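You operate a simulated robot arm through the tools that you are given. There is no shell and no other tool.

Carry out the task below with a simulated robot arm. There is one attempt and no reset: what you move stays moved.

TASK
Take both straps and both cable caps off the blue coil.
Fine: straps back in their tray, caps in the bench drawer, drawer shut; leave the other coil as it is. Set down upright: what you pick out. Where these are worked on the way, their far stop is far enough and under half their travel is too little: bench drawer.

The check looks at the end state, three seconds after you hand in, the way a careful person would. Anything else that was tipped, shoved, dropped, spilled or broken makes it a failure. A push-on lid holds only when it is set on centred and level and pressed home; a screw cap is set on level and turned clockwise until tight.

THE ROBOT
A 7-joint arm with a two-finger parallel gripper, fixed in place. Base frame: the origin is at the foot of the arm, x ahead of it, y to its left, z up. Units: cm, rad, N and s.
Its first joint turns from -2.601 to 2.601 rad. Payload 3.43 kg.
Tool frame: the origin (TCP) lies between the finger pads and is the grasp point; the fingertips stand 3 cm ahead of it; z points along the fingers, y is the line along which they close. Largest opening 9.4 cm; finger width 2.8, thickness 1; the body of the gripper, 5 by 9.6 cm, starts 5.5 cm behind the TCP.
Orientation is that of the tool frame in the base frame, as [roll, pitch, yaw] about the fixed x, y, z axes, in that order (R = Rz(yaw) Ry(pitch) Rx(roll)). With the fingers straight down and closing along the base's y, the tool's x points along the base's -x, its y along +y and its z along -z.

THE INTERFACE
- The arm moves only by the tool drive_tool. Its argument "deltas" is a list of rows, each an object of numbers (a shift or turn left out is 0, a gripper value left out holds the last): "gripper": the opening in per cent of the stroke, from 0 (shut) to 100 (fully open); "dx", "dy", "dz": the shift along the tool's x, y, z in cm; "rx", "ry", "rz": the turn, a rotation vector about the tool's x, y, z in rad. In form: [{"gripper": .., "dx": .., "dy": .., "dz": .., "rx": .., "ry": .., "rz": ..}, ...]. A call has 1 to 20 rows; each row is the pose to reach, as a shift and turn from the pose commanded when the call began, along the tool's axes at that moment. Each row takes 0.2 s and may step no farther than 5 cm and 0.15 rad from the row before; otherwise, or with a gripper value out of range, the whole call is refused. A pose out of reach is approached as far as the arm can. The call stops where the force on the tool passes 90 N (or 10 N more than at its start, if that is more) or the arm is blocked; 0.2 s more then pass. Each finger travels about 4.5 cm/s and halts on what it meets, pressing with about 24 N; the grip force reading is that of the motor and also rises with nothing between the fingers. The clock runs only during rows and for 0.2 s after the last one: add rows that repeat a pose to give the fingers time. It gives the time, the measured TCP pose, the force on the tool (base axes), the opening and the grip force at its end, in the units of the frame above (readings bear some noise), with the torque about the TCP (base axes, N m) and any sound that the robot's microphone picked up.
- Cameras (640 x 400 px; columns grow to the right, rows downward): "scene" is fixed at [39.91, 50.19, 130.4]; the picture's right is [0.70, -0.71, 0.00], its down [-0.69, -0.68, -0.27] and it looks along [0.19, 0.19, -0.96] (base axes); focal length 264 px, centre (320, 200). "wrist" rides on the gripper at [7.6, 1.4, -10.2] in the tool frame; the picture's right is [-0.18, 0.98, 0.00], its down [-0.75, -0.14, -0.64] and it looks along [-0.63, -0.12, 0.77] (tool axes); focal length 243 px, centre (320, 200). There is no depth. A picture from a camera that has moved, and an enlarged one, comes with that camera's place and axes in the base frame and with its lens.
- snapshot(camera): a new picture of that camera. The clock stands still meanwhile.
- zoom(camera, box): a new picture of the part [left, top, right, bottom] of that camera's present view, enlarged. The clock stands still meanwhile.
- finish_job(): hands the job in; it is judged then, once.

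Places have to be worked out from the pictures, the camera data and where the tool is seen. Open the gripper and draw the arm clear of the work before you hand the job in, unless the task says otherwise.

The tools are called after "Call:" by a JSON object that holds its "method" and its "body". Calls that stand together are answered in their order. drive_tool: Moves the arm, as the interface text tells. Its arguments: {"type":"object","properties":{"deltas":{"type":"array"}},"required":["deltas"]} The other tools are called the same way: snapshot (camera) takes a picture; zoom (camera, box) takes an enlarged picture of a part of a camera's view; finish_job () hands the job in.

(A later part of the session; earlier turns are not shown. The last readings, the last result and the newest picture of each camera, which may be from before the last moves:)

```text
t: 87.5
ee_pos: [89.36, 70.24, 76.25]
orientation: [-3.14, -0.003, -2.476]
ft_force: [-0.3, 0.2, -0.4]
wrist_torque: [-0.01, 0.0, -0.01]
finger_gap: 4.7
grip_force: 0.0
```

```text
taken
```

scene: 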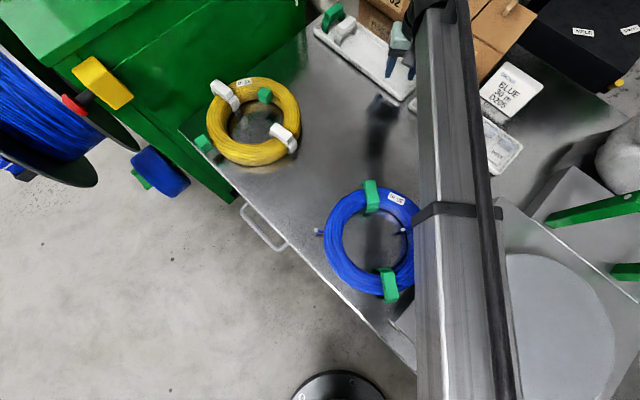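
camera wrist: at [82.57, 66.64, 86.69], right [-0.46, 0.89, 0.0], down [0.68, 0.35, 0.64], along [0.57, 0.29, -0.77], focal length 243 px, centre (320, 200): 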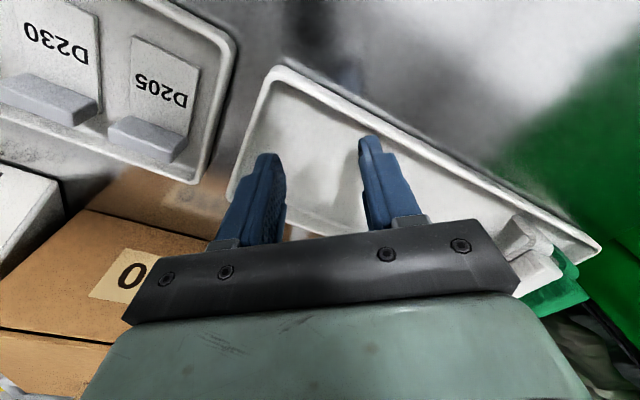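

Vertical reach at tray height is fine, so I'll pick and place the straps with the tool straight down. I rise and go above strap 1 (centre ≈ (59.7, 54.2), long axis 52°).

Call:
{"method": "drive_tool", "body": {"deltas": [{"dz": -4}, {"dz": -8}, {"dz": -12}, {"dz": -14}, {"dz": -14}]}}

Call:
{"method": "drive_tool", "body": {"deltas": [{"dx": 4, "dy": 0.7, "rz": -0.03}, {"dx": 8.3, "dy": 1.4, "rz": -0.06}, {"dx": 12.5, "dy": 2.1, "rz": -0.09}, {"dx": 16.7, "dy": 2.8, "rz": -0.12}, {"dx": 20.9, "dy": 3.5, "rz": -0.15}, {"dx": 25.1, "dy": 4.3, "rz": -0.18}, {"dx": 29.2, "dy": 5, "rz": -0.21}, {"dx": 33.2, "dy": 5.7, "rz": -0.243}, {"dx": 33.2, "dy": 5.7, "rz": -0.243}]}}

Call:
{"method": "snapshot", "body": {"camera": "wrist"}}

Call:
{"method": "zoom", "body": {"camera": "wrist", "box": [260, 40, 380, 130]}}

Call:
{"method": "snapshot", "body": {"camera": "scene"}}

```text
t: 88.7
ee_pos: [89.61, 70.08, 90.36]
orientation: [3.142, -0.004, -2.479]
ft_force: [0.3, -0.9, -0.2]
wrist_torque: [0.04, -0.01, 0.02]
finger_gap: 4.7
grip_force: 0.1
```

```text
t: 90.7
ee_pos: [59.88, 54.53, 90.62]
orientation: [3.141, -0.004, -2.234]
ft_force: [0.9, -0.2, -0.2]
wrist_torque: [0.0, 0.01, -0.05]
finger_gap: 4.69
grip_force: 0.1
```

```text
taken
camera wrist: at [54.2, 49.34, 100.96], right [-0.66, 0.75, 0.0], down [0.58, 0.51, 0.64], along [0.48, 0.42, -0.77], focal length 243 px, centre (320, 200)
```

wrist: 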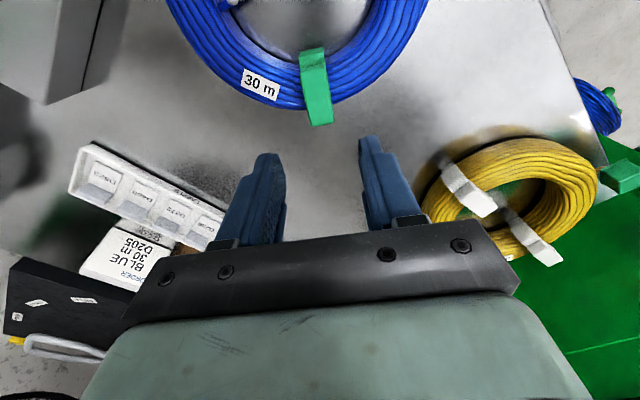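

```text
4.44 times, centred on (320, 85) of wrist
camera zoom: at [54.2, 49.34, 100.96], right [-0.66, 0.75, 0.0], down [0.58, 0.51, 0.64], along [0.48, 0.42, -0.77], focal length 1078 px, centre (320, 711)
```

zoom: 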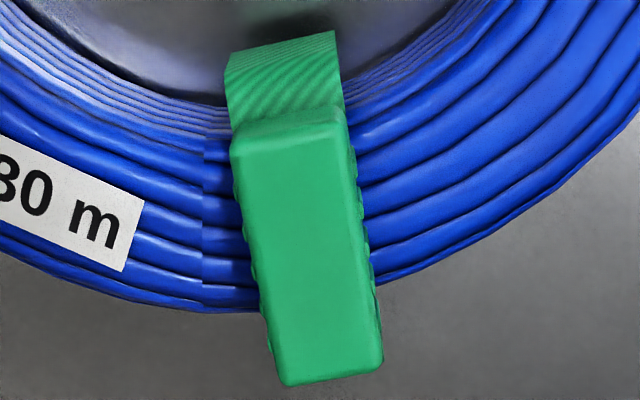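

```text
taken
```

scene: 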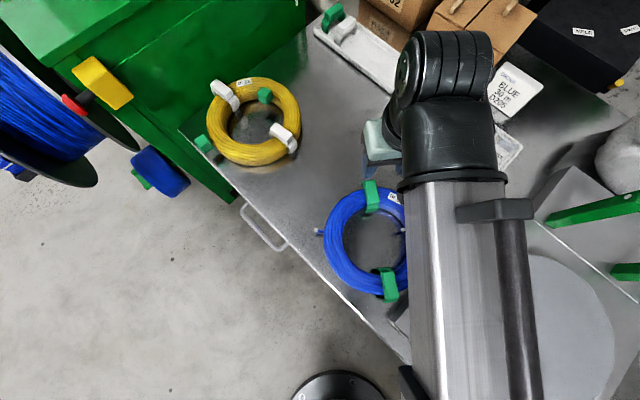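

Strap 1's block is aligned with the tool; centre ≈ (59.7, 54.05). I correct (+0.45, −0.15) and descend to just above it for a final check.

Call:
{"method": "drive_tool", "body": {"deltas": [{"dx": 0.2, "dy": -0.1, "dz": 2}, {"dx": 0.45, "dy": -0.15, "dz": 4}, {"dx": 0.45, "dy": -0.15, "dz": 6}, {"dx": 0.45, "dy": -0.15, "dz": 7.5}, {"dx": 0.45, "dy": -0.15, "dz": 8.6}, {"dx": 0.45, "dy": -0.15, "dz": 8.6}]}}

Call:
{"method": "zoom", "body": {"camera": "wrist", "box": [220, 60, 420, 230]}}

```text
t: 92.1
ee_pos: [59.65, 53.8, 81.69]
orientation: [3.142, -0.003, -2.236]
ft_force: [0.1, -0.9, 0.6]
wrist_torque: [0.01, -0.01, 0.0]
finger_gap: 4.74
grip_force: 0.0
```

```text
2.35 times, centred on (320, 145) of wrist
camera zoom: at [53.93, 48.72, 92.16], right [-0.66, 0.75, 0.0], down [0.58, 0.51, 0.64], along [0.48, 0.42, -0.77], focal length 571 px, centre (320, 329)
```

zoom: 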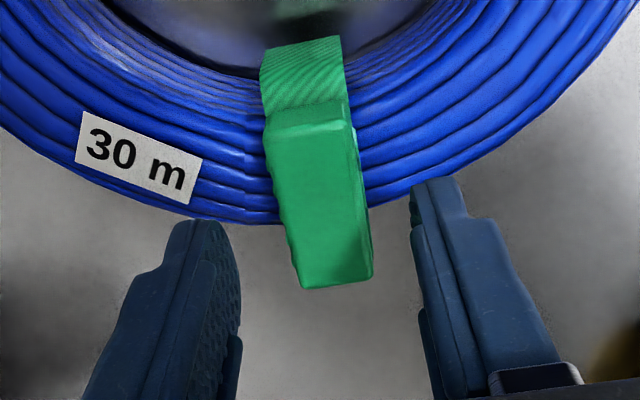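

The block is centred between the fingers within ~0.2 cm. I shift 0.2 cm outward and descend to TCP z≈78.7 (fingertips ≈75.7).

Call:
{"method": "drive_tool", "body": {"deltas": [{"dx": -0.2, "dy": 0.1, "dz": 0.8}, {"dx": -0.2, "dy": 0.1, "dz": 1.6}, {"dx": -0.2, "dy": 0.1, "dz": 2.4}, {"dx": -0.2, "dy": 0.1, "dz": 3.0}, {"dx": -0.2, "dy": 0.1, "dz": 3.0}]}}

Call:
{"method": "zoom", "body": {"camera": "wrist", "box": [220, 60, 420, 230]}}

Call:
{"method": "zoom", "body": {"camera": "scene", "box": [330, 150, 450, 240]}}

```text
t: 93.3
ee_pos: [59.66, 54.14, 78.56]
orientation: [3.141, -0.002, -2.236]
ft_force: [0.1, -0.4, 0.0]
wrist_torque: [0.02, -0.03, -0.03]
finger_gap: 4.68
grip_force: 0.1
```

```text
2.35 times, centred on (320, 145) of wrist
camera zoom: at [53.84, 49.03, 89.07], right [-0.66, 0.75, 0.0], down [0.58, 0.51, 0.64], along [0.48, 0.42, -0.77], focal length 571 px, centre (320, 329)
```

zoom: 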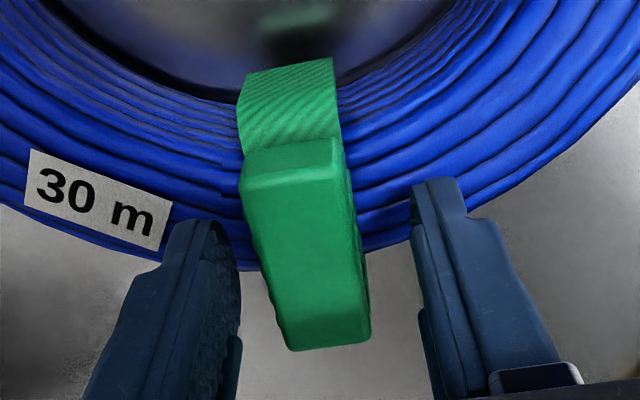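

```text
4.44 times, centred on (390, 195) of scene
camera zoom: at [39.91, 50.19, 130.4], right [0.7, -0.71, 0.0], down [-0.69, -0.68, -0.27], along [0.19, 0.19, -0.96], focal length 1173 px, centre (9, 222)
```

zoom: 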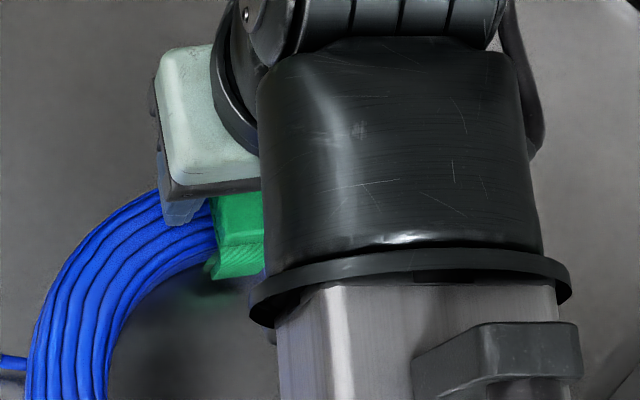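

Block top ≈ z 77.0, so the fingertips (75.6) now flank nearly its whole height; it's ~0.2 cm toward tool −y. I centre on it and close the grip.

Call:
{"method": "drive_tool", "body": {"deltas": [{"dy": -0.2}, {"dy": -0.2, "gripper": 40}, {"dy": -0.2, "gripper": 30}, {"dy": -0.2, "gripper": 10}, {"dy": -0.2, "gripper": 10}, {"dy": -0.2, "gripper": 10}]}}

Call:
{"method": "zoom", "body": {"camera": "wrist", "box": [220, 60, 420, 230]}}

```text
t: 94.7
ee_pos: [59.72, 54.03, 78.73]
orientation: [-3.141, -0.002, -2.237]
ft_force: [0.5, -0.2, 0.4]
wrist_torque: [0.0, -0.03, -0.02]
finger_gap: 2.25
grip_force: 23.9
```

```text
2.35 times, centred on (320, 145) of wrist
camera zoom: at [54.0, 48.91, 89.09], right [-0.66, 0.75, 0.0], down [0.58, 0.51, 0.64], along [0.48, 0.42, -0.77], focal length 571 px, centre (320, 329)
```

zoom: 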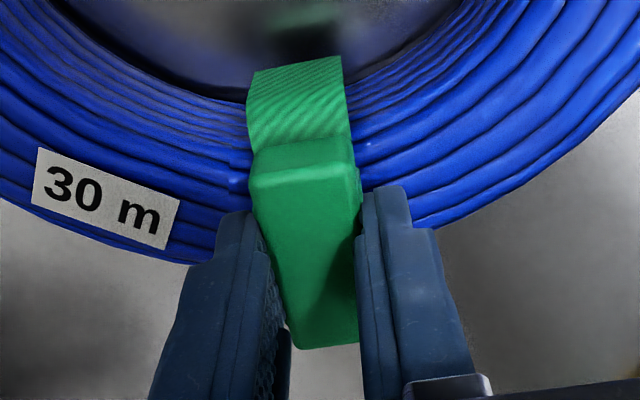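

The strap's block is gripped at 2.25 cm, 24 N. I pull straight up slowly and watch the force and the coil.

Call:
{"method": "drive_tool", "body": {"deltas": [{"dz": -0.3}, {"dz": -0.6}, {"dz": -1.0}, {"dz": -1.4}, {"dz": -1.8}]}}

Call:
{"method": "zoom", "body": {"camera": "wrist", "box": [200, 20, 440, 230]}}

```text
t: 95.9
ee_pos: [59.96, 54.02, 80.42]
orientation: [3.141, -0.003, -2.237]
ft_force: [0.9, 0.8, -0.9]
wrist_torque: [-0.05, 0.0, -0.01]
finger_gap: 2.26
grip_force: 24.3
```

```text
1.90 times, centred on (320, 125) of wrist
camera zoom: at [54.05, 48.89, 90.89], right [-0.66, 0.75, 0.0], down [0.58, 0.51, 0.64], along [0.48, 0.42, -0.77], focal length 462 px, centre (320, 343)
```

zoom: 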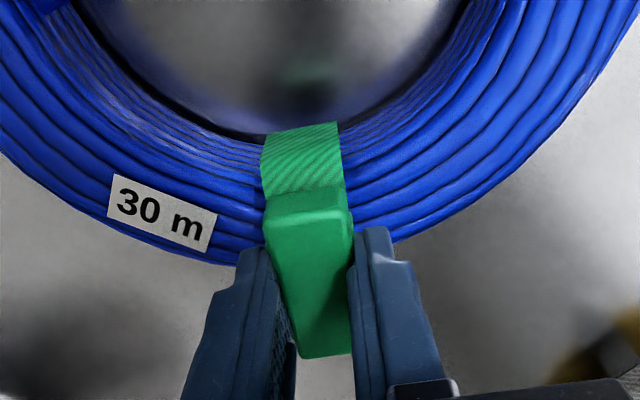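

The strap is coming up with no reaction force and the coil stays. I lift to a safe height and confirm.

Call:
{"method": "drive_tool", "body": {"deltas": [{"dz": -0.8}, {"dz": -1.8}, {"dz": -3}, {"dz": -4.5}, {"dz": -6.5}, {"dz": -9}, {"dz": -12}, {"dz": -12}]}}

Call:
{"method": "snapshot", "body": {"camera": "wrist"}}

Call:
{"method": "zoom", "body": {"camera": "wrist", "box": [220, 60, 420, 230]}}

Call:
{"method": "snapshot", "body": {"camera": "scene"}}

```text
t: 97.7
ee_pos: [59.81, 54.03, 92.42]
orientation: [3.141, -0.003, -2.235]
ft_force: [0.4, 0.6, -0.6]
wrist_torque: [0.0, 0.01, -0.01]
finger_gap: 2.26
grip_force: 24.2
```

```text
taken
camera wrist: at [54.08, 48.87, 102.88], right [-0.66, 0.75, 0.0], down [0.58, 0.51, 0.64], along [0.48, 0.42, -0.77], focal length 243 px, centre (320, 200)
```

wrist: 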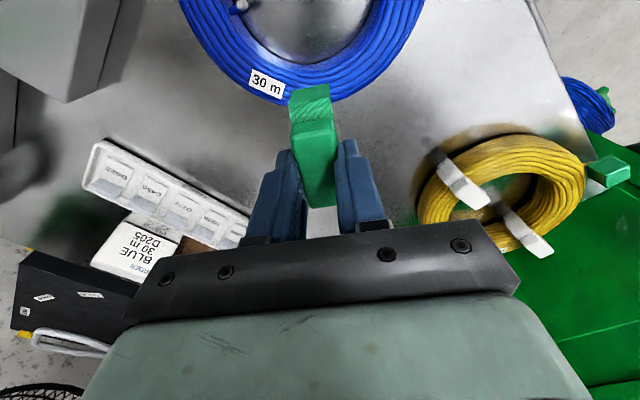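

```text
2.35 times, centred on (320, 145) of wrist
camera zoom: at [54.08, 48.87, 102.88], right [-0.66, 0.75, 0.0], down [0.58, 0.51, 0.64], along [0.48, 0.42, -0.77], focal length 571 px, centre (320, 329)
```

zoom: 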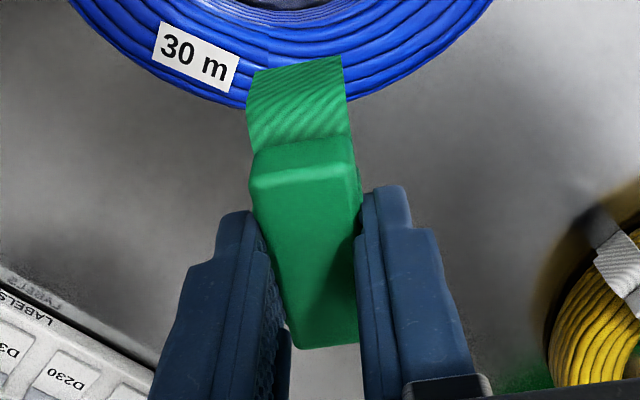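

```text
taken
```

scene: 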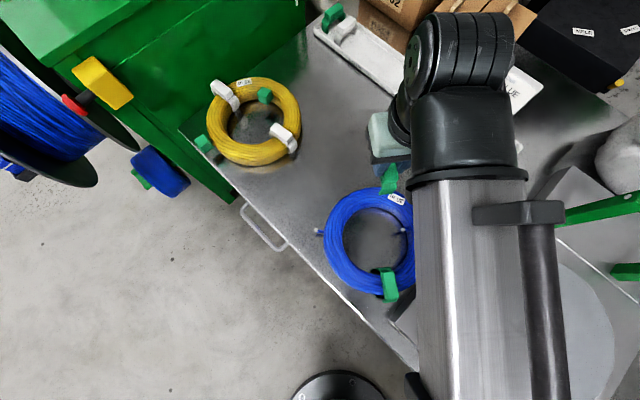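

Strap 1 is held level and the coil is undisturbed. I carry it at z≈92 to above the tray's free end, turning it so its long axis is along x like the straps already there.

Call:
{"method": "drive_tool", "body": {"deltas": [{"dx": -3.5, "dy": -1.6, "rz": 0.1}, {"dx": -7.1, "dy": -3.2, "rz": 0.2}, {"dx": -10.7, "dy": -4.8, "rz": 0.3}, {"dx": -14.3, "dy": -6.4, "rz": 0.4}, {"dx": -17.9, "dy": -8, "rz": 0.5}, {"dx": -21.5, "dy": -9.6, "rz": 0.6}, {"dx": -25.1, "dy": -11.2, "rz": 0.7}, {"dx": -28.7, "dy": -12.8, "rz": 0.8}, {"dx": -32.1, "dy": -14.27, "rz": 0.908}, {"dx": -32.1, "dy": -14.27, "rz": 0.908}, {"dx": -32.1, "dy": -14.27, "rz": 0.908}]}}

Call:
{"method": "snapshot", "body": {"camera": "wrist"}}

Call:
{"method": "snapshot", "body": {"camera": "scene"}}

```text
t: 100.1
ee_pos: [91.14, 70.17, 92.71]
orientation: [-3.14, 0.0, -3.141]
ft_force: [0.2, -0.3, 0.0]
wrist_torque: [0.02, -0.01, 0.0]
finger_gap: 2.25
grip_force: 24.1
```

```text
taken
camera wrist: at [83.59, 71.63, 103.1], right [0.19, 0.98, 0.0], down [0.75, -0.14, 0.64], along [0.63, -0.12, -0.77], focal length 243 px, centre (320, 200)
```

wrist: 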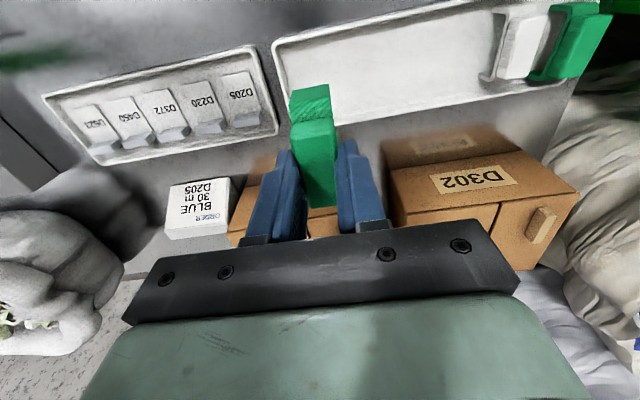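

```text
taken
```

scene: 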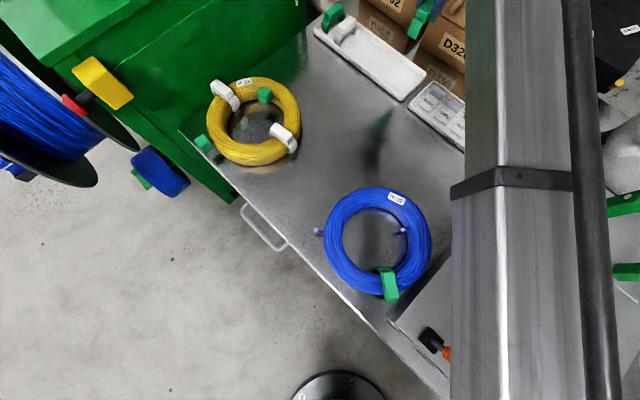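

The strap hangs level above the tray at (91.1, 70.2), clear of the end wall at y≈66. I lower to just above the rim and check.

Call:
{"method": "drive_tool", "body": {"deltas": [{"dz": 3}, {"dz": 6}, {"dz": 8.5}, {"dz": 10.5}, {"dz": 12}, {"dz": 12.5}, {"dz": 12.5}]}}

Call:
{"method": "snapshot", "body": {"camera": "wrist"}}

Call:
{"method": "zoom", "body": {"camera": "scene", "box": [300, 0, 460, 120]}}

```text
t: 101.7
ee_pos: [90.92, 70.14, 79.78]
orientation: [-3.141, -0.001, 3.139]
ft_force: [0.2, 1.1, 0.6]
wrist_torque: [-0.01, 0.04, 0.04]
finger_gap: 2.26
grip_force: 24.1
```

```text
taken
camera wrist: at [83.36, 71.74, 90.24], right [0.19, 0.98, 0.0], down [0.75, -0.14, 0.64], along [0.63, -0.12, -0.77], focal length 243 px, centre (320, 200)
```

wrist: 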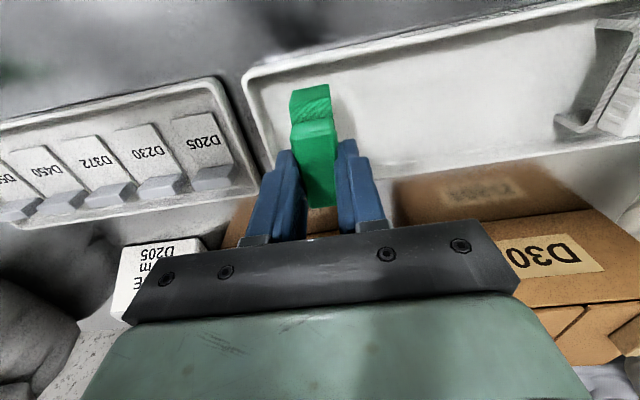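

```text
3.33 times, centred on (380, 60) of scene
camera zoom: at [39.91, 50.19, 130.4], right [0.7, -0.71, 0.0], down [-0.69, -0.68, -0.27], along [0.19, 0.19, -0.96], focal length 880 px, centre (120, 667)
```

zoom: 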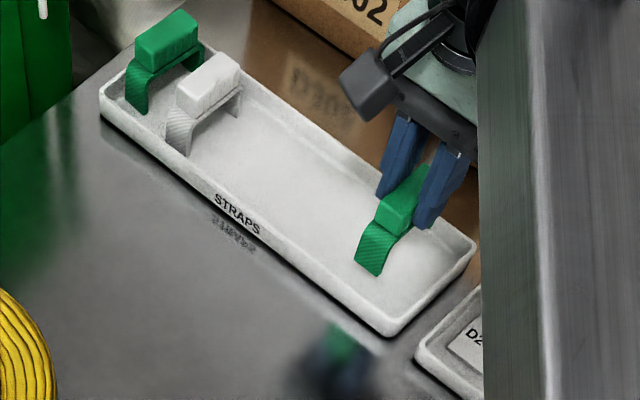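

The strap is over the tray interior with clearance to both side walls. I lower gently and watch for contact.

Call:
{"method": "drive_tool", "body": {"deltas": [{"dz": 0.5}, {"dz": 1.0}, {"dz": 1.4}, {"dz": 1.7}, {"dz": 1.9}, {"dz": 1.9}]}}

Call:
{"method": "zoom", "body": {"camera": "scene", "box": [370, 40, 434, 90]}}

```text
t: 103.1
ee_pos: [90.85, 70.41, 78.07]
orientation: [-3.141, -0.003, 3.14]
ft_force: [-0.4, 0.2, -0.1]
wrist_torque: [0.03, 0.0, -0.01]
finger_gap: 2.23
grip_force: 23.7
```

```text
8.00 times, centred on (402, 65) of scene
camera zoom: at [39.91, 50.19, 130.4], right [0.7, -0.71, 0.0], down [-0.69, -0.68, -0.27], along [0.19, 0.19, -0.96], focal length 2112 px, centre (-336, 1280)
```

zoom: 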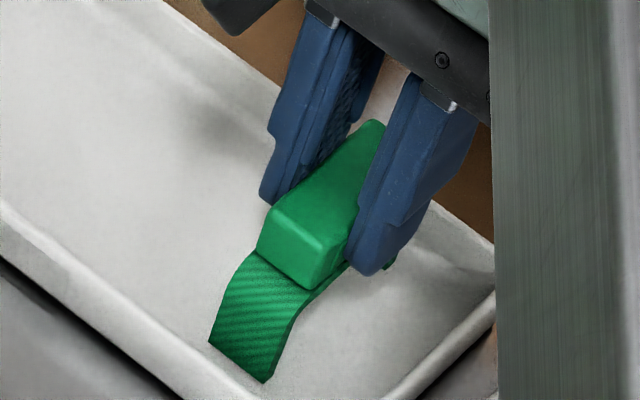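

The near foot is at x≈87.4 and will land ~0.9 cm inside the near wall. I shift 0.2 cm to centre it and keep lowering in small steps.

Call:
{"method": "drive_tool", "body": {"deltas": [{"dx": -0.2, "dz": 0.1}, {"dx": -0.2, "dz": 0.25}, {"dx": -0.2, "dz": 0.4}, {"dx": -0.2, "dz": 0.5}, {"dx": -0.2, "dz": 0.5}]}}

```text
t: 104.3
ee_pos: [91.06, 70.42, 77.47]
orientation: [-3.14, -0.002, 3.139]
ft_force: [-0.2, 0.3, 0.2]
wrist_torque: [0.0, -0.01, -0.03]
finger_gap: 2.25
grip_force: 23.7
```

No contact yet at TCP z 77.5; I continue in 0.15 cm steps.

Call:
{"method": "drive_tool", "body": {"deltas": [{"dz": 0.1}, {"dz": 0.2}, {"dz": 0.3}, {"dz": 0.3}]}}

Call:
{"method": "zoom", "body": {"camera": "scene", "box": [370, 40, 434, 90]}}

```text
t: 105.3
ee_pos: [91.01, 70.39, 77.12]
orientation: [-3.141, -0.001, 3.139]
ft_force: [-0.4, -0.7, 0.3]
wrist_torque: [0.02, -0.02, -0.01]
finger_gap: 2.26
grip_force: 24.4
```

```text
8.00 times, centred on (402, 65) of scene
camera zoom: at [39.91, 50.19, 130.4], right [0.7, -0.71, 0.0], down [-0.69, -0.68, -0.27], along [0.19, 0.19, -0.96], focal length 2112 px, centre (-336, 1280)
```

zoom: 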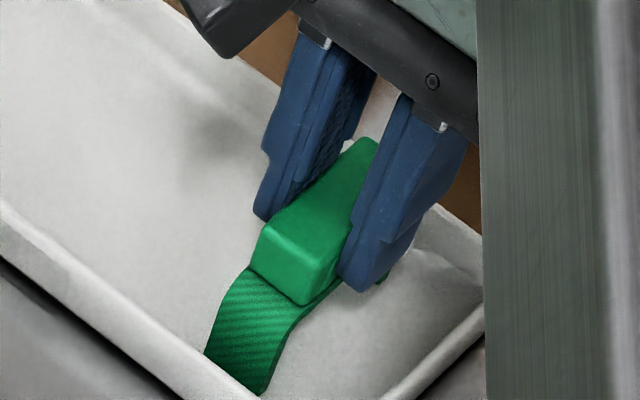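

Still no contact at 77.1; the foot is nearing the floor. I continue down in small steps.

Call:
{"method": "drive_tool", "body": {"deltas": [{"dz": 0.1}, {"dz": 0.2}, {"dz": 0.3}, {"dz": 0.3}]}}

```text
t: 106.3
ee_pos: [91.05, 70.28, 76.95]
orientation: [-3.139, -0.001, 3.139]
ft_force: [-0.5, 0.0, 0.4]
wrist_torque: [0.0, 0.05, 0.01]
finger_gap: 2.23
grip_force: 24.6
```

No contact at 76.95 (commanded ≈76.8). I continue with 0.1 cm steps.

Call:
{"method": "drive_tool", "body": {"deltas": [{"dz": 0.1}, {"dz": 0.2}, {"dz": 0.3}, {"dz": 0.3}]}}

Call:
{"method": "zoom", "body": {"camera": "scene", "box": [370, 45, 434, 95]}}

```text
t: 107.3
ee_pos: [90.89, 70.43, 76.86]
orientation: [3.141, -0.001, 3.139]
ft_force: [1.2, 0.7, 23.7]
wrist_torque: [0.09, -0.07, 0.02]
finger_gap: 2.26
grip_force: 23.9
```

```text
8.00 times, centred on (402, 70) of scene
camera zoom: at [39.91, 50.19, 130.4], right [0.7, -0.71, 0.0], down [-0.69, -0.68, -0.27], along [0.19, 0.19, -0.96], focal length 2112 px, centre (-336, 1240)
```

zoom: 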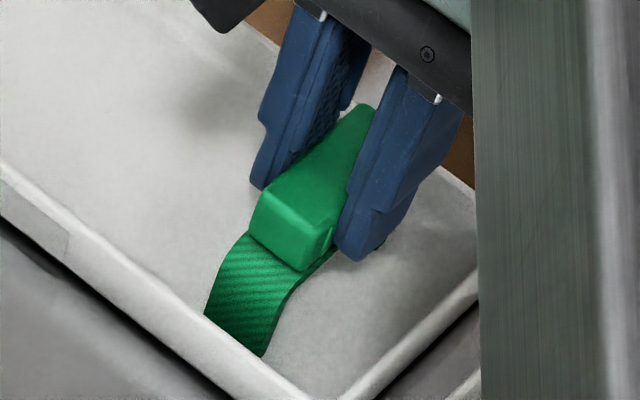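

Contact 23.7 N with almost no torque, so both feet are on the tray floor. I ease up slightly and open the fingers.

Call:
{"method": "drive_tool", "body": {"deltas": [{"dz": -0.15}, {"dz": -0.15}]}}

Call:
{"method": "drive_tool", "body": {"deltas": [{"gripper": 28}, {"gripper": 34}, {"gripper": 40}, {"gripper": 46}, {"gripper": 46}]}}

Call:
{"method": "zoom", "body": {"camera": "scene", "box": [370, 45, 434, 95]}}

Call:
{"method": "zoom", "body": {"camera": "wrist", "box": [220, 60, 420, 230]}}

```text
t: 107.9
ee_pos: [91.05, 70.45, 76.77]
orientation: [-3.14, -0.001, 3.139]
ft_force: [1.6, 1.9, 14.8]
wrist_torque: [0.1, -0.18, 0.02]
finger_gap: 2.26
grip_force: 24.0
```

```text
t: 109.1
ee_pos: [91.07, 70.4, 76.67]
orientation: [-3.14, -0.002, 3.139]
ft_force: [0.1, 0.0, 1.2]
wrist_torque: [0.01, -0.01, 0.02]
finger_gap: 4.32
grip_force: 0.0
```

```text
8.00 times, centred on (402, 70) of scene
camera zoom: at [39.91, 50.19, 130.4], right [0.7, -0.71, 0.0], down [-0.69, -0.68, -0.27], along [0.19, 0.19, -0.96], focal length 2112 px, centre (-336, 1240)
```

zoom: 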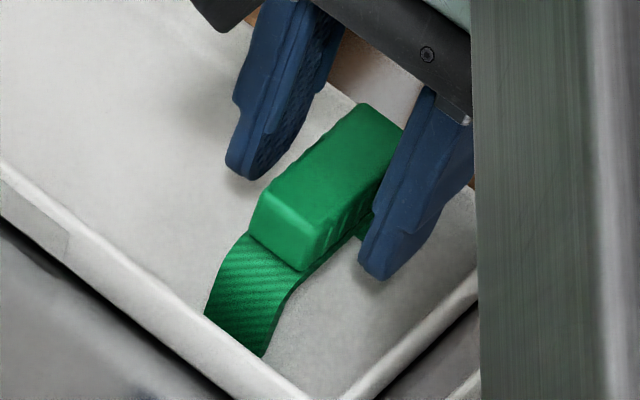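

```text
2.35 times, centred on (320, 145) of wrist
camera zoom: at [83.46, 71.84, 87.15], right [0.19, 0.98, 0.0], down [0.75, -0.14, 0.64], along [0.63, -0.12, -0.77], focal length 571 px, centre (320, 329)
```

zoom: 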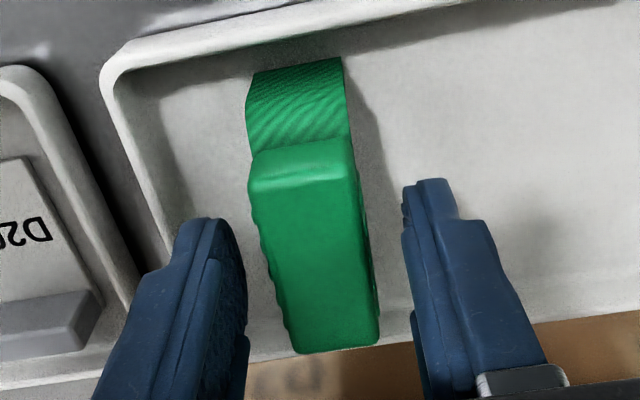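

Strap 1 stands upright in the tray, free of the fingers. I lift straight up and travel to above strap 2 (≈ (47.8, 39.1), long axis 52°).

Call:
{"method": "drive_tool", "body": {"deltas": [{"dz": -0.6, "gripper": 50}, {"dz": -1.5}, {"dz": -3}, {"dz": -5.5}, {"dz": -9}, {"dz": -13}, {"dz": -16}, {"dz": -16}]}}

Call:
{"method": "drive_tool", "body": {"deltas": [{"dx": 3.6, "dy": -2.6, "rz": -0.076}, {"dx": 7.2, "dy": -5.2, "rz": -0.152}, {"dx": 10.8, "dy": -7.8, "rz": -0.228}, {"dx": 14.4, "dy": -10.4, "rz": -0.304}, {"dx": 18, "dy": -13, "rz": -0.38}, {"dx": 21.6, "dy": -15.6, "rz": -0.456}, {"dx": 25.2, "dy": -18.2, "rz": -0.532}, {"dx": 28.8, "dy": -20.8, "rz": -0.608}, {"dx": 32.4, "dy": -23.4, "rz": -0.684}, {"dx": 36, "dy": -26, "rz": -0.76}, {"dx": 39.6, "dy": -28.6, "rz": -0.836}, {"dx": 43.3, "dy": -31.3, "rz": -0.908}, {"dx": 43.3, "dy": -31.3, "rz": -0.908}, {"dx": 43.3, "dy": -31.3, "rz": -0.908}]}}

Call:
{"method": "snapshot", "body": {"camera": "wrist"}}

Call:
{"method": "snapshot", "body": {"camera": "scene"}}

```text
t: 110.9
ee_pos: [91.25, 70.38, 92.75]
orientation: [-3.14, -0.002, 3.139]
ft_force: [-0.7, -0.5, 0.2]
wrist_torque: [0.01, 0.02, -0.01]
finger_gap: 4.69
grip_force: 0.0
```

```text
t: 113.9
ee_pos: [47.94, 39.17, 92.73]
orientation: [-3.141, 0.0, -2.233]
ft_force: [-0.1, -0.8, 1.0]
wrist_torque: [0.01, 0.01, 0.02]
finger_gap: 4.71
grip_force: 0.0
```

```text
taken
camera wrist: at [42.09, 34.08, 103.25], right [-0.66, 0.75, 0.0], down [0.58, 0.51, 0.64], along [0.48, 0.42, -0.77], focal length 243 px, centre (320, 200)
```

wrist: 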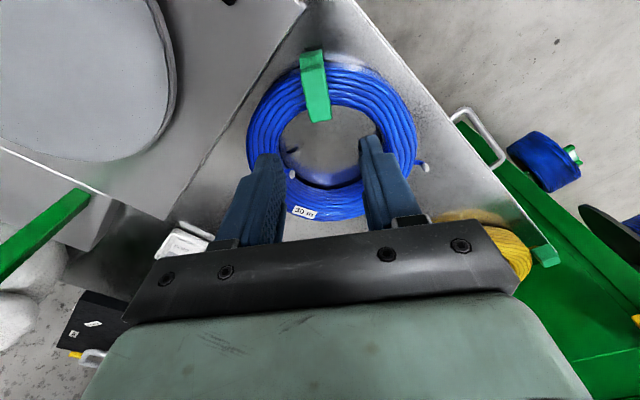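

```text
taken
```

scene: 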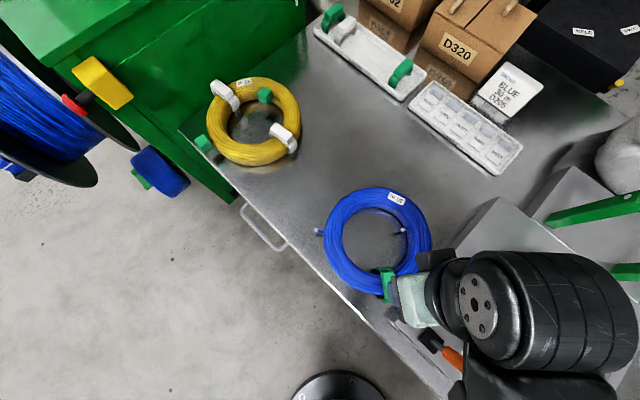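

Strap 1 is visible standing in the tray. The machine's near corner is only z≈74, so no clearance problem. I zoom on strap 2 to refine alignment.

Call:
{"method": "zoom", "body": {"camera": "wrist", "box": [260, 40, 380, 130]}}

```text
4.44 times, centred on (320, 85) of wrist
camera zoom: at [42.09, 34.08, 103.25], right [-0.66, 0.75, 0.0], down [0.58, 0.51, 0.64], along [0.48, 0.42, -0.77], focal length 1078 px, centre (320, 711)
```

zoom: 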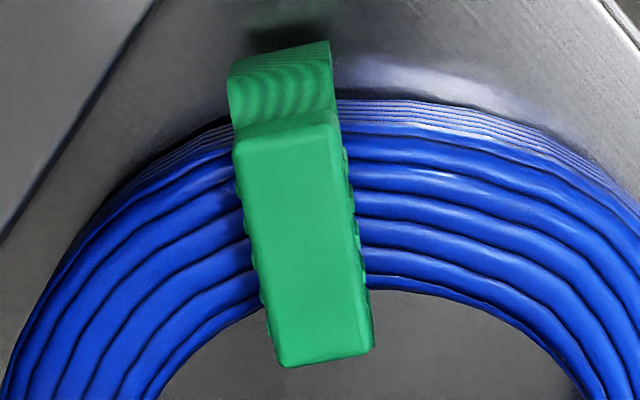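

Strap 2 is aligned; offset ≈0.15–0.2 cm toward tool −y. I correct and descend to z≈82 for a final check.

Call:
{"method": "drive_tool", "body": {"deltas": [{"dy": -0.15, "dz": 2.5}, {"dy": -0.15, "dz": 5}, {"dy": -0.15, "dz": 7.5}, {"dy": -0.15, "dz": 9.5}, {"dy": -0.15, "dz": 10.7}, {"dy": -0.15, "dz": 10.7}]}}

Call:
{"method": "zoom", "body": {"camera": "wrist", "box": [220, 60, 420, 230]}}

```text
t: 115.3
ee_pos: [47.94, 38.92, 82.21]
orientation: [3.141, -0.002, -2.236]
ft_force: [-0.4, -0.4, -0.4]
wrist_torque: [-0.02, 0.02, -0.01]
finger_gap: 4.7
grip_force: 0.0
```

```text
2.35 times, centred on (320, 145) of wrist
camera zoom: at [42.05, 33.96, 92.62], right [-0.66, 0.75, 0.0], down [0.58, 0.51, 0.64], along [0.48, 0.42, -0.77], focal length 571 px, centre (320, 329)
```

zoom: 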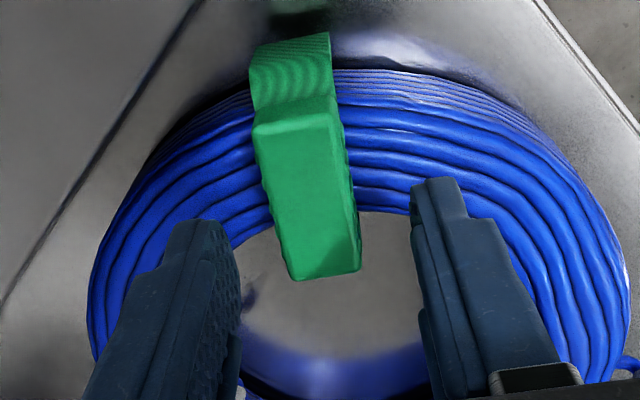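

Block offset is ≈0.2 cm in both −x and −y of the tool; I correct and descend to TCP z≈78.6.

Call:
{"method": "drive_tool", "body": {"deltas": [{"dx": -0.2, "dy": -0.2, "dz": 1}, {"dx": -0.2, "dy": -0.2, "dz": 2}, {"dx": -0.2, "dy": -0.2, "dz": 3}, {"dx": -0.2, "dy": -0.2, "dz": 3.5}, {"dx": -0.2, "dy": -0.2, "dz": 3.5}]}}

Call:
{"method": "zoom", "body": {"camera": "wrist", "box": [220, 60, 420, 230]}}

```text
t: 116.5
ee_pos: [48.25, 39.21, 78.69]
orientation: [3.142, -0.002, -2.234]
ft_force: [-1.0, -0.4, -0.2]
wrist_torque: [0.02, -0.03, -0.01]
finger_gap: 4.7
grip_force: 0.1
```

```text
2.35 times, centred on (320, 145) of wrist
camera zoom: at [42.4, 34.0, 89.13], right [-0.66, 0.75, 0.0], down [0.58, 0.51, 0.64], along [0.48, 0.42, -0.77], focal length 571 px, centre (320, 329)
```

zoom: 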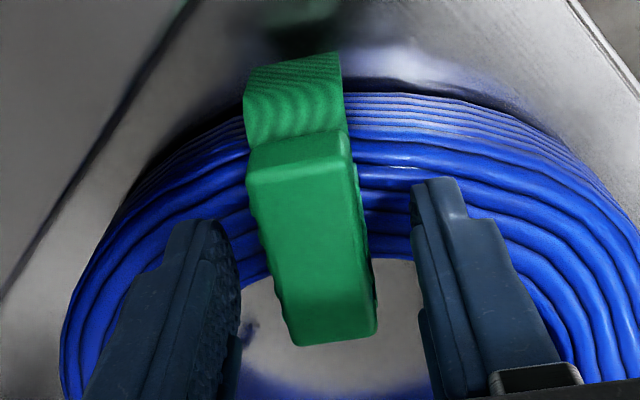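

Strap 2's block is centred between the pads, same picture as for strap 1. I close the grip.

Call:
{"method": "drive_tool", "body": {"deltas": [{"gripper": 40}, {"gripper": 30}, {"gripper": 10}, {"gripper": 10}, {"gripper": 10}]}}

Call:
{"method": "zoom", "body": {"camera": "wrist", "box": [220, 60, 420, 230]}}

```text
t: 117.7
ee_pos: [48.1, 39.05, 78.68]
orientation: [3.141, 0.0, -2.233]
ft_force: [-0.2, -0.4, -0.4]
wrist_torque: [0.0, -0.03, -0.01]
finger_gap: 2.27
grip_force: 24.4
```

```text
2.35 times, centred on (320, 145) of wrist
camera zoom: at [42.4, 34.0, 89.14], right [-0.66, 0.75, 0.0], down [0.58, 0.51, 0.64], along [0.48, 0.42, -0.77], focal length 571 px, centre (320, 329)
```

zoom: 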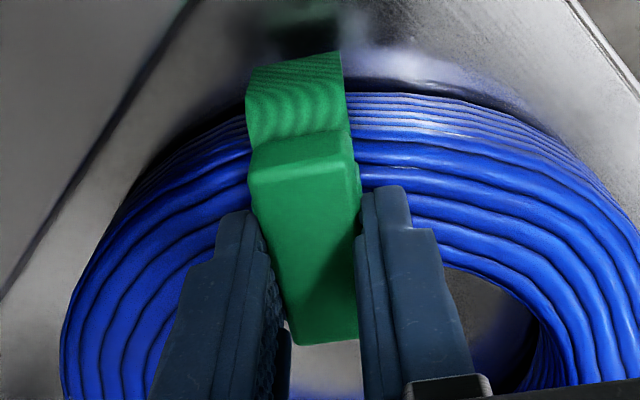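

Gripped at 2.27 cm. I pull straight up slowly, then lift clear and confirm.

Call:
{"method": "drive_tool", "body": {"deltas": [{"dz": -0.3}, {"dz": -0.6}, {"dz": -1.0}, {"dz": -1.5}, {"dz": -2.2}, {"dz": -3.2}, {"dz": -4.5}, {"dz": -6.5}, {"dz": -9}, {"dz": -12}, {"dz": -14}, {"dz": -14}]}}

Call:
{"method": "snapshot", "body": {"camera": "wrist"}}

Call:
{"method": "snapshot", "body": {"camera": "scene"}}

```text
t: 120.3
ee_pos: [48.17, 39.14, 92.69]
orientation: [3.141, -0.003, -2.234]
ft_force: [0.1, 0.8, -0.5]
wrist_torque: [0.0, -0.04, 0.0]
finger_gap: 2.24
grip_force: 23.8
```

```text
taken
camera wrist: at [42.46, 34.01, 103.24], right [-0.66, 0.75, 0.0], down [0.58, 0.51, 0.64], along [0.48, 0.42, -0.77], focal length 243 px, centre (320, 200)
```

wrist: 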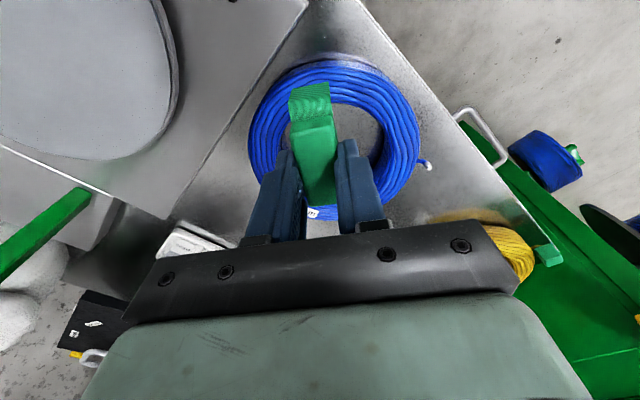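

```text
taken
```

scene: 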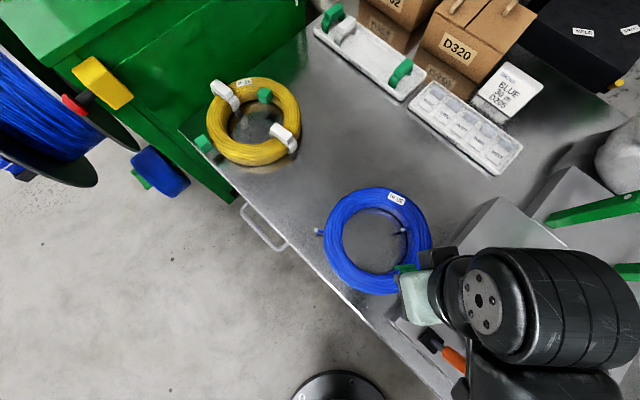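

Strap 2 is off and the coil is undisturbed. I check strap 1's stance in the tray while carrying strap 2 to above the spot next to it, about (90.9, 76).

Call:
{"method": "drive_tool", "body": {"deltas": [{"dx": -4.3, "dy": -0.8, "rz": 0.07}, {"dx": -8.6, "dy": -1.7, "rz": 0.14}, {"dx": -12.9, "dy": -2.5, "rz": 0.21}, {"dx": -17.2, "dy": -3.4, "rz": 0.28}, {"dx": -21.5, "dy": -4.2, "rz": 0.35}, {"dx": -25.8, "dy": -5.1, "rz": 0.42}, {"dx": -30.1, "dy": -5.9, "rz": 0.49}, {"dx": -34.4, "dy": -6.8, "rz": 0.56}, {"dx": -38.7, "dy": -7.6, "rz": 0.63}, {"dx": -43, "dy": -8.5, "rz": 0.7}, {"dx": -47.2, "dy": -9.3, "rz": 0.77}, {"dx": -51.4, "dy": -10.1, "rz": 0.84}, {"dx": -55.4, "dy": -10.9, "rz": 0.908}, {"dx": -55.4, "dy": -10.9, "rz": 0.908}, {"dx": -55.4, "dy": -10.9, "rz": 0.908}]}}

Call:
{"method": "snapshot", "body": {"camera": "wrist"}}

Call:
{"method": "zoom", "body": {"camera": "scene", "box": [300, 0, 460, 120]}}

```text
t: 123.5
ee_pos: [90.99, 75.95, 92.44]
orientation: [-3.139, -0.002, 3.138]
ft_force: [0.3, -0.3, -0.8]
wrist_torque: [-0.03, 0.0, 0.0]
finger_gap: 2.24
grip_force: 24.1
```

```text
taken
camera wrist: at [83.36, 77.49, 102.85], right [0.19, 0.98, 0.0], down [0.75, -0.14, 0.64], along [0.63, -0.12, -0.77], focal length 243 px, centre (320, 200)
```

wrist: 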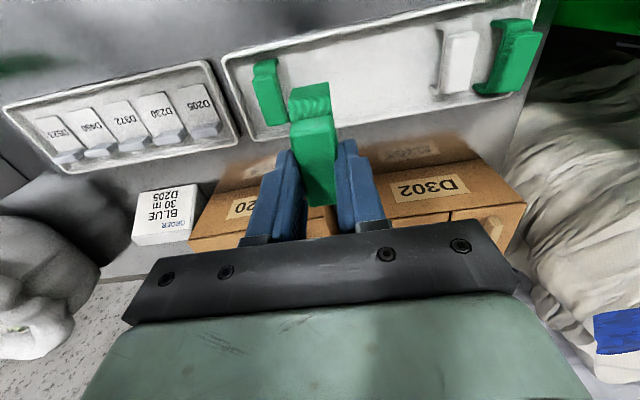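

```text
3.33 times, centred on (380, 60) of scene
camera zoom: at [39.91, 50.19, 130.4], right [0.7, -0.71, 0.0], down [-0.69, -0.68, -0.27], along [0.19, 0.19, -0.96], focal length 880 px, centre (120, 667)
```

zoom: 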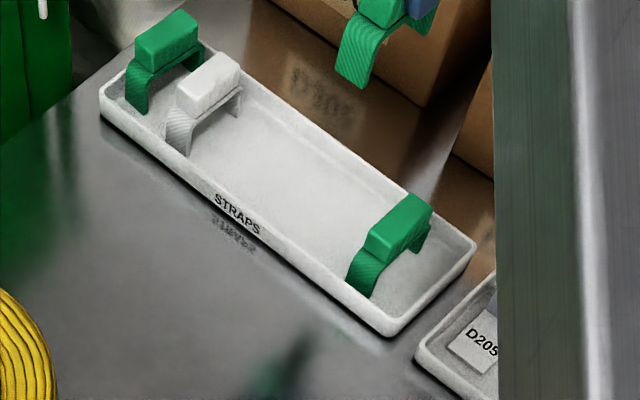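

Strap 1 stands properly in the tray. Strap 2 is above its spot at (91.0, 76.0) with >1 cm clearance; I lower to near the floor.

Call:
{"method": "drive_tool", "body": {"deltas": [{"dz": 3}, {"dz": 6}, {"dz": 9}, {"dz": 11.5}, {"dz": 13}, {"dz": 14}, {"dz": 14.5}, {"dz": 14.5}]}}

Call:
{"method": "zoom", "body": {"camera": "scene", "box": [355, 30, 435, 90]}}

Call:
{"method": "zoom", "body": {"camera": "wrist", "box": [180, 40, 440, 230]}}

```text
t: 125.3
ee_pos: [90.88, 75.97, 77.93]
orientation: [-3.14, -0.001, 3.138]
ft_force: [-0.4, 0.5, 0.3]
wrist_torque: [0.03, -0.02, 0.0]
finger_gap: 2.27
grip_force: 24.2
```

```text
6.67 times, centred on (395, 60) of scene
camera zoom: at [39.91, 50.19, 130.4], right [0.7, -0.71, 0.0], down [-0.69, -0.68, -0.27], along [0.19, 0.19, -0.96], focal length 1760 px, centre (-180, 1133)
```

zoom: 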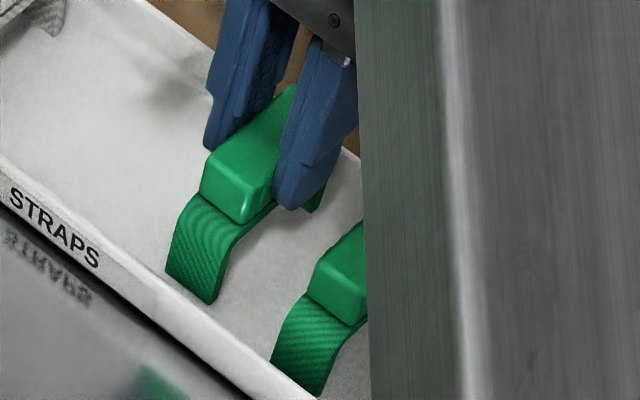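

```text
2.11 times, centred on (310, 135) of wrist
camera zoom: at [83.31, 77.44, 88.42], right [0.19, 0.98, 0.0], down [0.75, -0.14, 0.64], along [0.63, -0.12, -0.77], focal length 511 px, centre (341, 337)
```

zoom: 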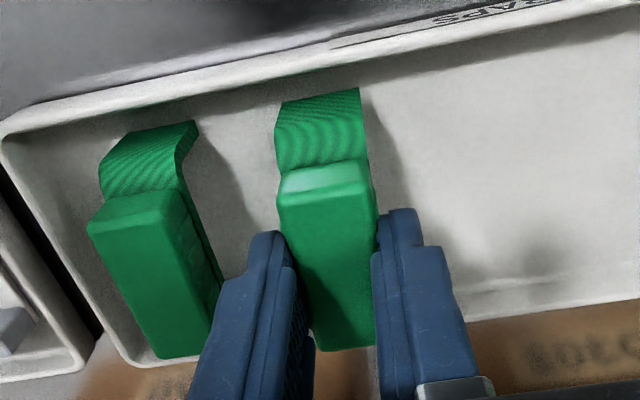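

Good clearance to strap 1 and the walls. I lower in small steps to contact (expected near TCP z≈76.75).

Call:
{"method": "drive_tool", "body": {"deltas": [{"dx": -0.15, "dz": 0.2}, {"dx": -0.15, "dz": 0.4}, {"dx": -0.15, "dz": 0.6}, {"dx": -0.15, "dz": 0.8}, {"dx": -0.15, "dz": 0.95}, {"dx": -0.15, "dz": 0.95}]}}

```text
t: 126.7
ee_pos: [91.05, 76.0, 76.93]
orientation: [-3.14, -0.003, 3.138]
ft_force: [-0.1, 0.0, -0.2]
wrist_torque: [-0.02, 0.0, 0.04]
finger_gap: 2.24
grip_force: 23.5
```

Not yet touching at 76.93; I go on in 0.1 cm steps.

Call:
{"method": "drive_tool", "body": {"deltas": [{"dz": 0.1}, {"dz": 0.2}, {"dz": 0.3}, {"dz": 0.3}]}}

```text
t: 127.7
ee_pos: [90.96, 75.94, 76.99]
orientation: [-3.14, 0.0, 3.14]
ft_force: [3.2, 0.3, 17.0]
wrist_torque: [0.02, 0.08, 0.02]
finger_gap: 2.24
grip_force: 23.8
```

Contact 17 N with negligible torque: both feet are on the floor. I ease up 0.1 cm and open the fingers.

Call:
{"method": "drive_tool", "body": {"deltas": [{"dz": -0.1}, {"dz": -0.1, "gripper": 28}, {"dz": -0.1, "gripper": 34}, {"dz": -0.1, "gripper": 40}, {"dz": -0.1, "gripper": 44}, {"dz": -0.1, "gripper": 44}]}}

Call:
{"method": "zoom", "body": {"camera": "wrist", "box": [180, 40, 440, 230]}}

Call:
{"method": "zoom", "body": {"camera": "scene", "box": [355, 30, 435, 90]}}

```text
t: 129.1
ee_pos: [90.99, 75.91, 76.83]
orientation: [-3.14, -0.003, 3.14]
ft_force: [0.4, 0.5, -0.6]
wrist_torque: [0.01, 0.0, 0.0]
finger_gap: 4.15
grip_force: 0.0
```

```text
2.11 times, centred on (310, 135) of wrist
camera zoom: at [83.4, 77.42, 87.29], right [0.19, 0.98, 0.0], down [0.75, -0.14, 0.64], along [0.63, -0.12, -0.77], focal length 511 px, centre (341, 337)
```

zoom: 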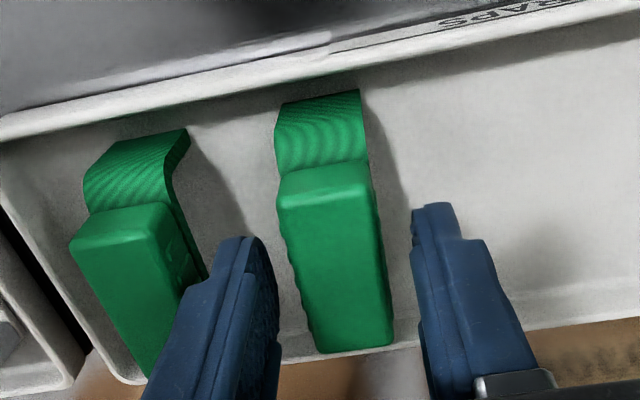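

```text
6.67 times, centred on (395, 60) of scene
camera zoom: at [39.91, 50.19, 130.4], right [0.7, -0.71, 0.0], down [-0.69, -0.68, -0.27], along [0.19, 0.19, -0.96], focal length 1760 px, centre (-180, 1133)
```

zoom: 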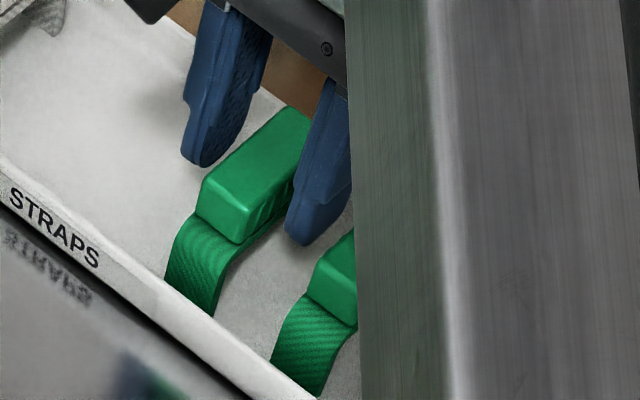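

Both straps stand upright in the tray. I lift straight up and draw the arm back clear of the bench toward its starting place.

Call:
{"method": "drive_tool", "body": {"deltas": [{"dz": -0.6}, {"dz": -1.5}, {"dz": -3}, {"dz": -5.5}, {"dz": -9}, {"dz": -13}, {"dz": -17}, {"dz": -20}, {"dz": -20}]}}

Call:
{"method": "drive_tool", "body": {"deltas": [{"dx": 4.5, "dy": -0.9, "gripper": 100}, {"dx": 9, "dy": -1.8}, {"dx": 13.5, "dy": -2.7}, {"dx": 18, "dy": -3.6}, {"dx": 22.5, "dy": -4.5}, {"dx": 27, "dy": -5.4}, {"dx": 31.5, "dy": -6.3}, {"dx": 36, "dy": -7.2}, {"dx": 40.5, "dy": -8}, {"dx": 45, "dy": -8.8}, {"dx": 49.5, "dy": -9.6}, {"dx": 54, "dy": -10.4}, {"dx": 58, "dy": -11}, {"dx": 61, "dy": -11.3}, {"dx": 61, "dy": -11.3}]}}

Call:
{"method": "snapshot", "body": {"camera": "scene"}}

Call:
{"method": "snapshot", "body": {"camera": "wrist"}}

```text
t: 131.1
ee_pos: [91.05, 76.18, 96.75]
orientation: [-3.138, -0.002, 3.139]
ft_force: [-0.4, 0.2, -0.2]
wrist_torque: [-0.02, -0.04, 0.04]
finger_gap: 4.17
grip_force: 0.0
```

```text
t: 134.3
ee_pos: [30.09, 64.96, 97.0]
orientation: [-3.139, -0.001, 3.141]
ft_force: [0.1, 0.8, -0.3]
wrist_torque: [0.0, -0.04, -0.03]
finger_gap: 9.4
grip_force: 0.1
```

```text
taken
```

scene: 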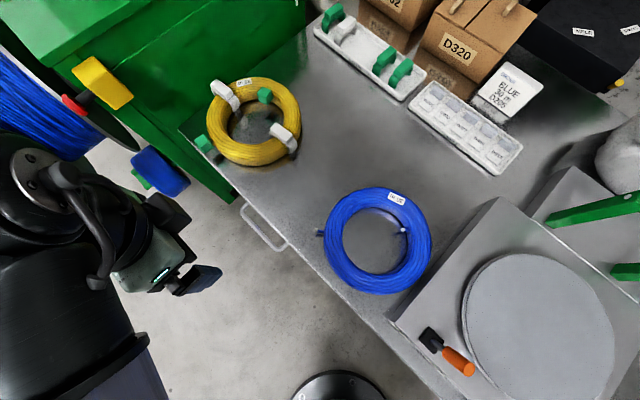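

```text
taken
camera wrist: at [22.43, 66.36, 107.46], right [0.19, 0.98, 0.0], down [0.75, -0.14, 0.64], along [0.63, -0.12, -0.77], focal length 243 px, centre (320, 200)
```

wrist: 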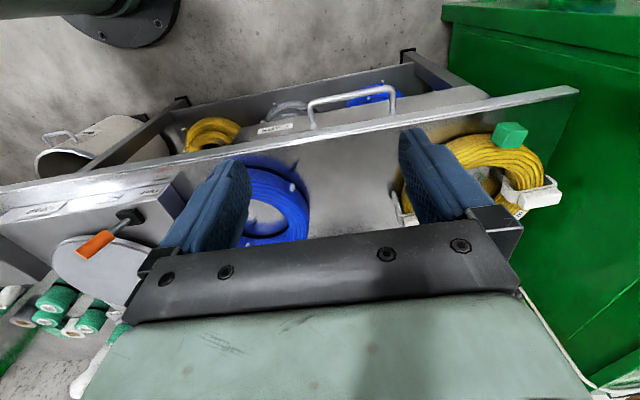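

I do a last magnified check of the tray, the bare coil, the yellow coil and the drawer handle before handing in.

Call:
{"method": "zoom", "body": {"camera": "scene", "box": [305, 0, 433, 105]}}

Call:
{"method": "zoom", "body": {"camera": "scene", "box": [290, 160, 450, 320]}}

Call:
{"method": "zoom", "body": {"camera": "scene", "box": [190, 70, 310, 170]}}

Call:
{"method": "zoom", "body": {"camera": "scene", "box": [230, 195, 310, 255]}}

```text
3.81 times, centred on (369, 52) of scene
camera zoom: at [39.91, 50.19, 130.4], right [0.7, -0.71, 0.0], down [-0.69, -0.68, -0.27], along [0.19, 0.19, -0.96], focal length 1006 px, centre (133, 762)
```

zoom: 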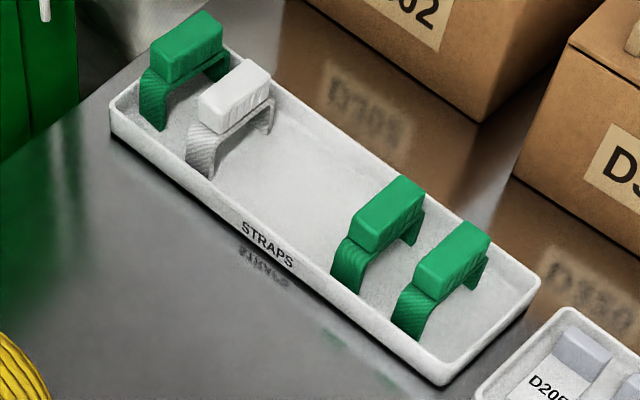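

```text
2.50 times, centred on (370, 240) of scene
camera zoom: at [39.91, 50.19, 130.4], right [0.7, -0.71, 0.0], down [-0.69, -0.68, -0.27], along [0.19, 0.19, -0.96], focal length 660 px, centre (195, 100)
```

zoom: 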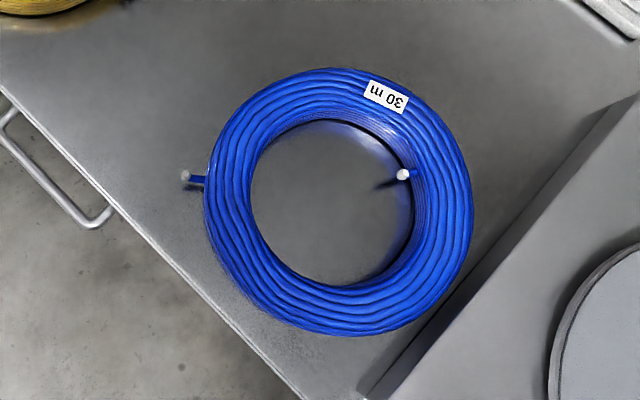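

```text
4.00 times, centred on (250, 120) of scene
camera zoom: at [39.91, 50.19, 130.4], right [0.7, -0.71, 0.0], down [-0.69, -0.68, -0.27], along [0.19, 0.19, -0.96], focal length 1056 px, centre (600, 520)
```

zoom: 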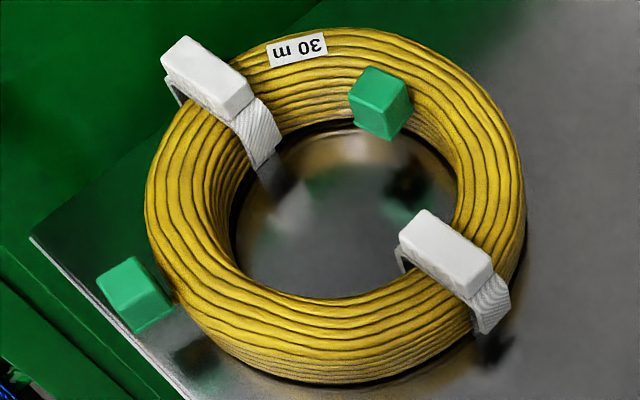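

```text
6.67 times, centred on (270, 225) of scene
camera zoom: at [39.91, 50.19, 130.4], right [0.7, -0.71, 0.0], down [-0.69, -0.68, -0.27], along [0.19, 0.19, -0.96], focal length 1760 px, centre (653, 33)
```

zoom: 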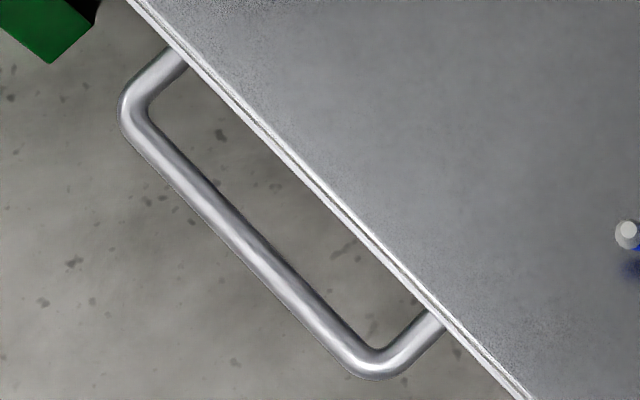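

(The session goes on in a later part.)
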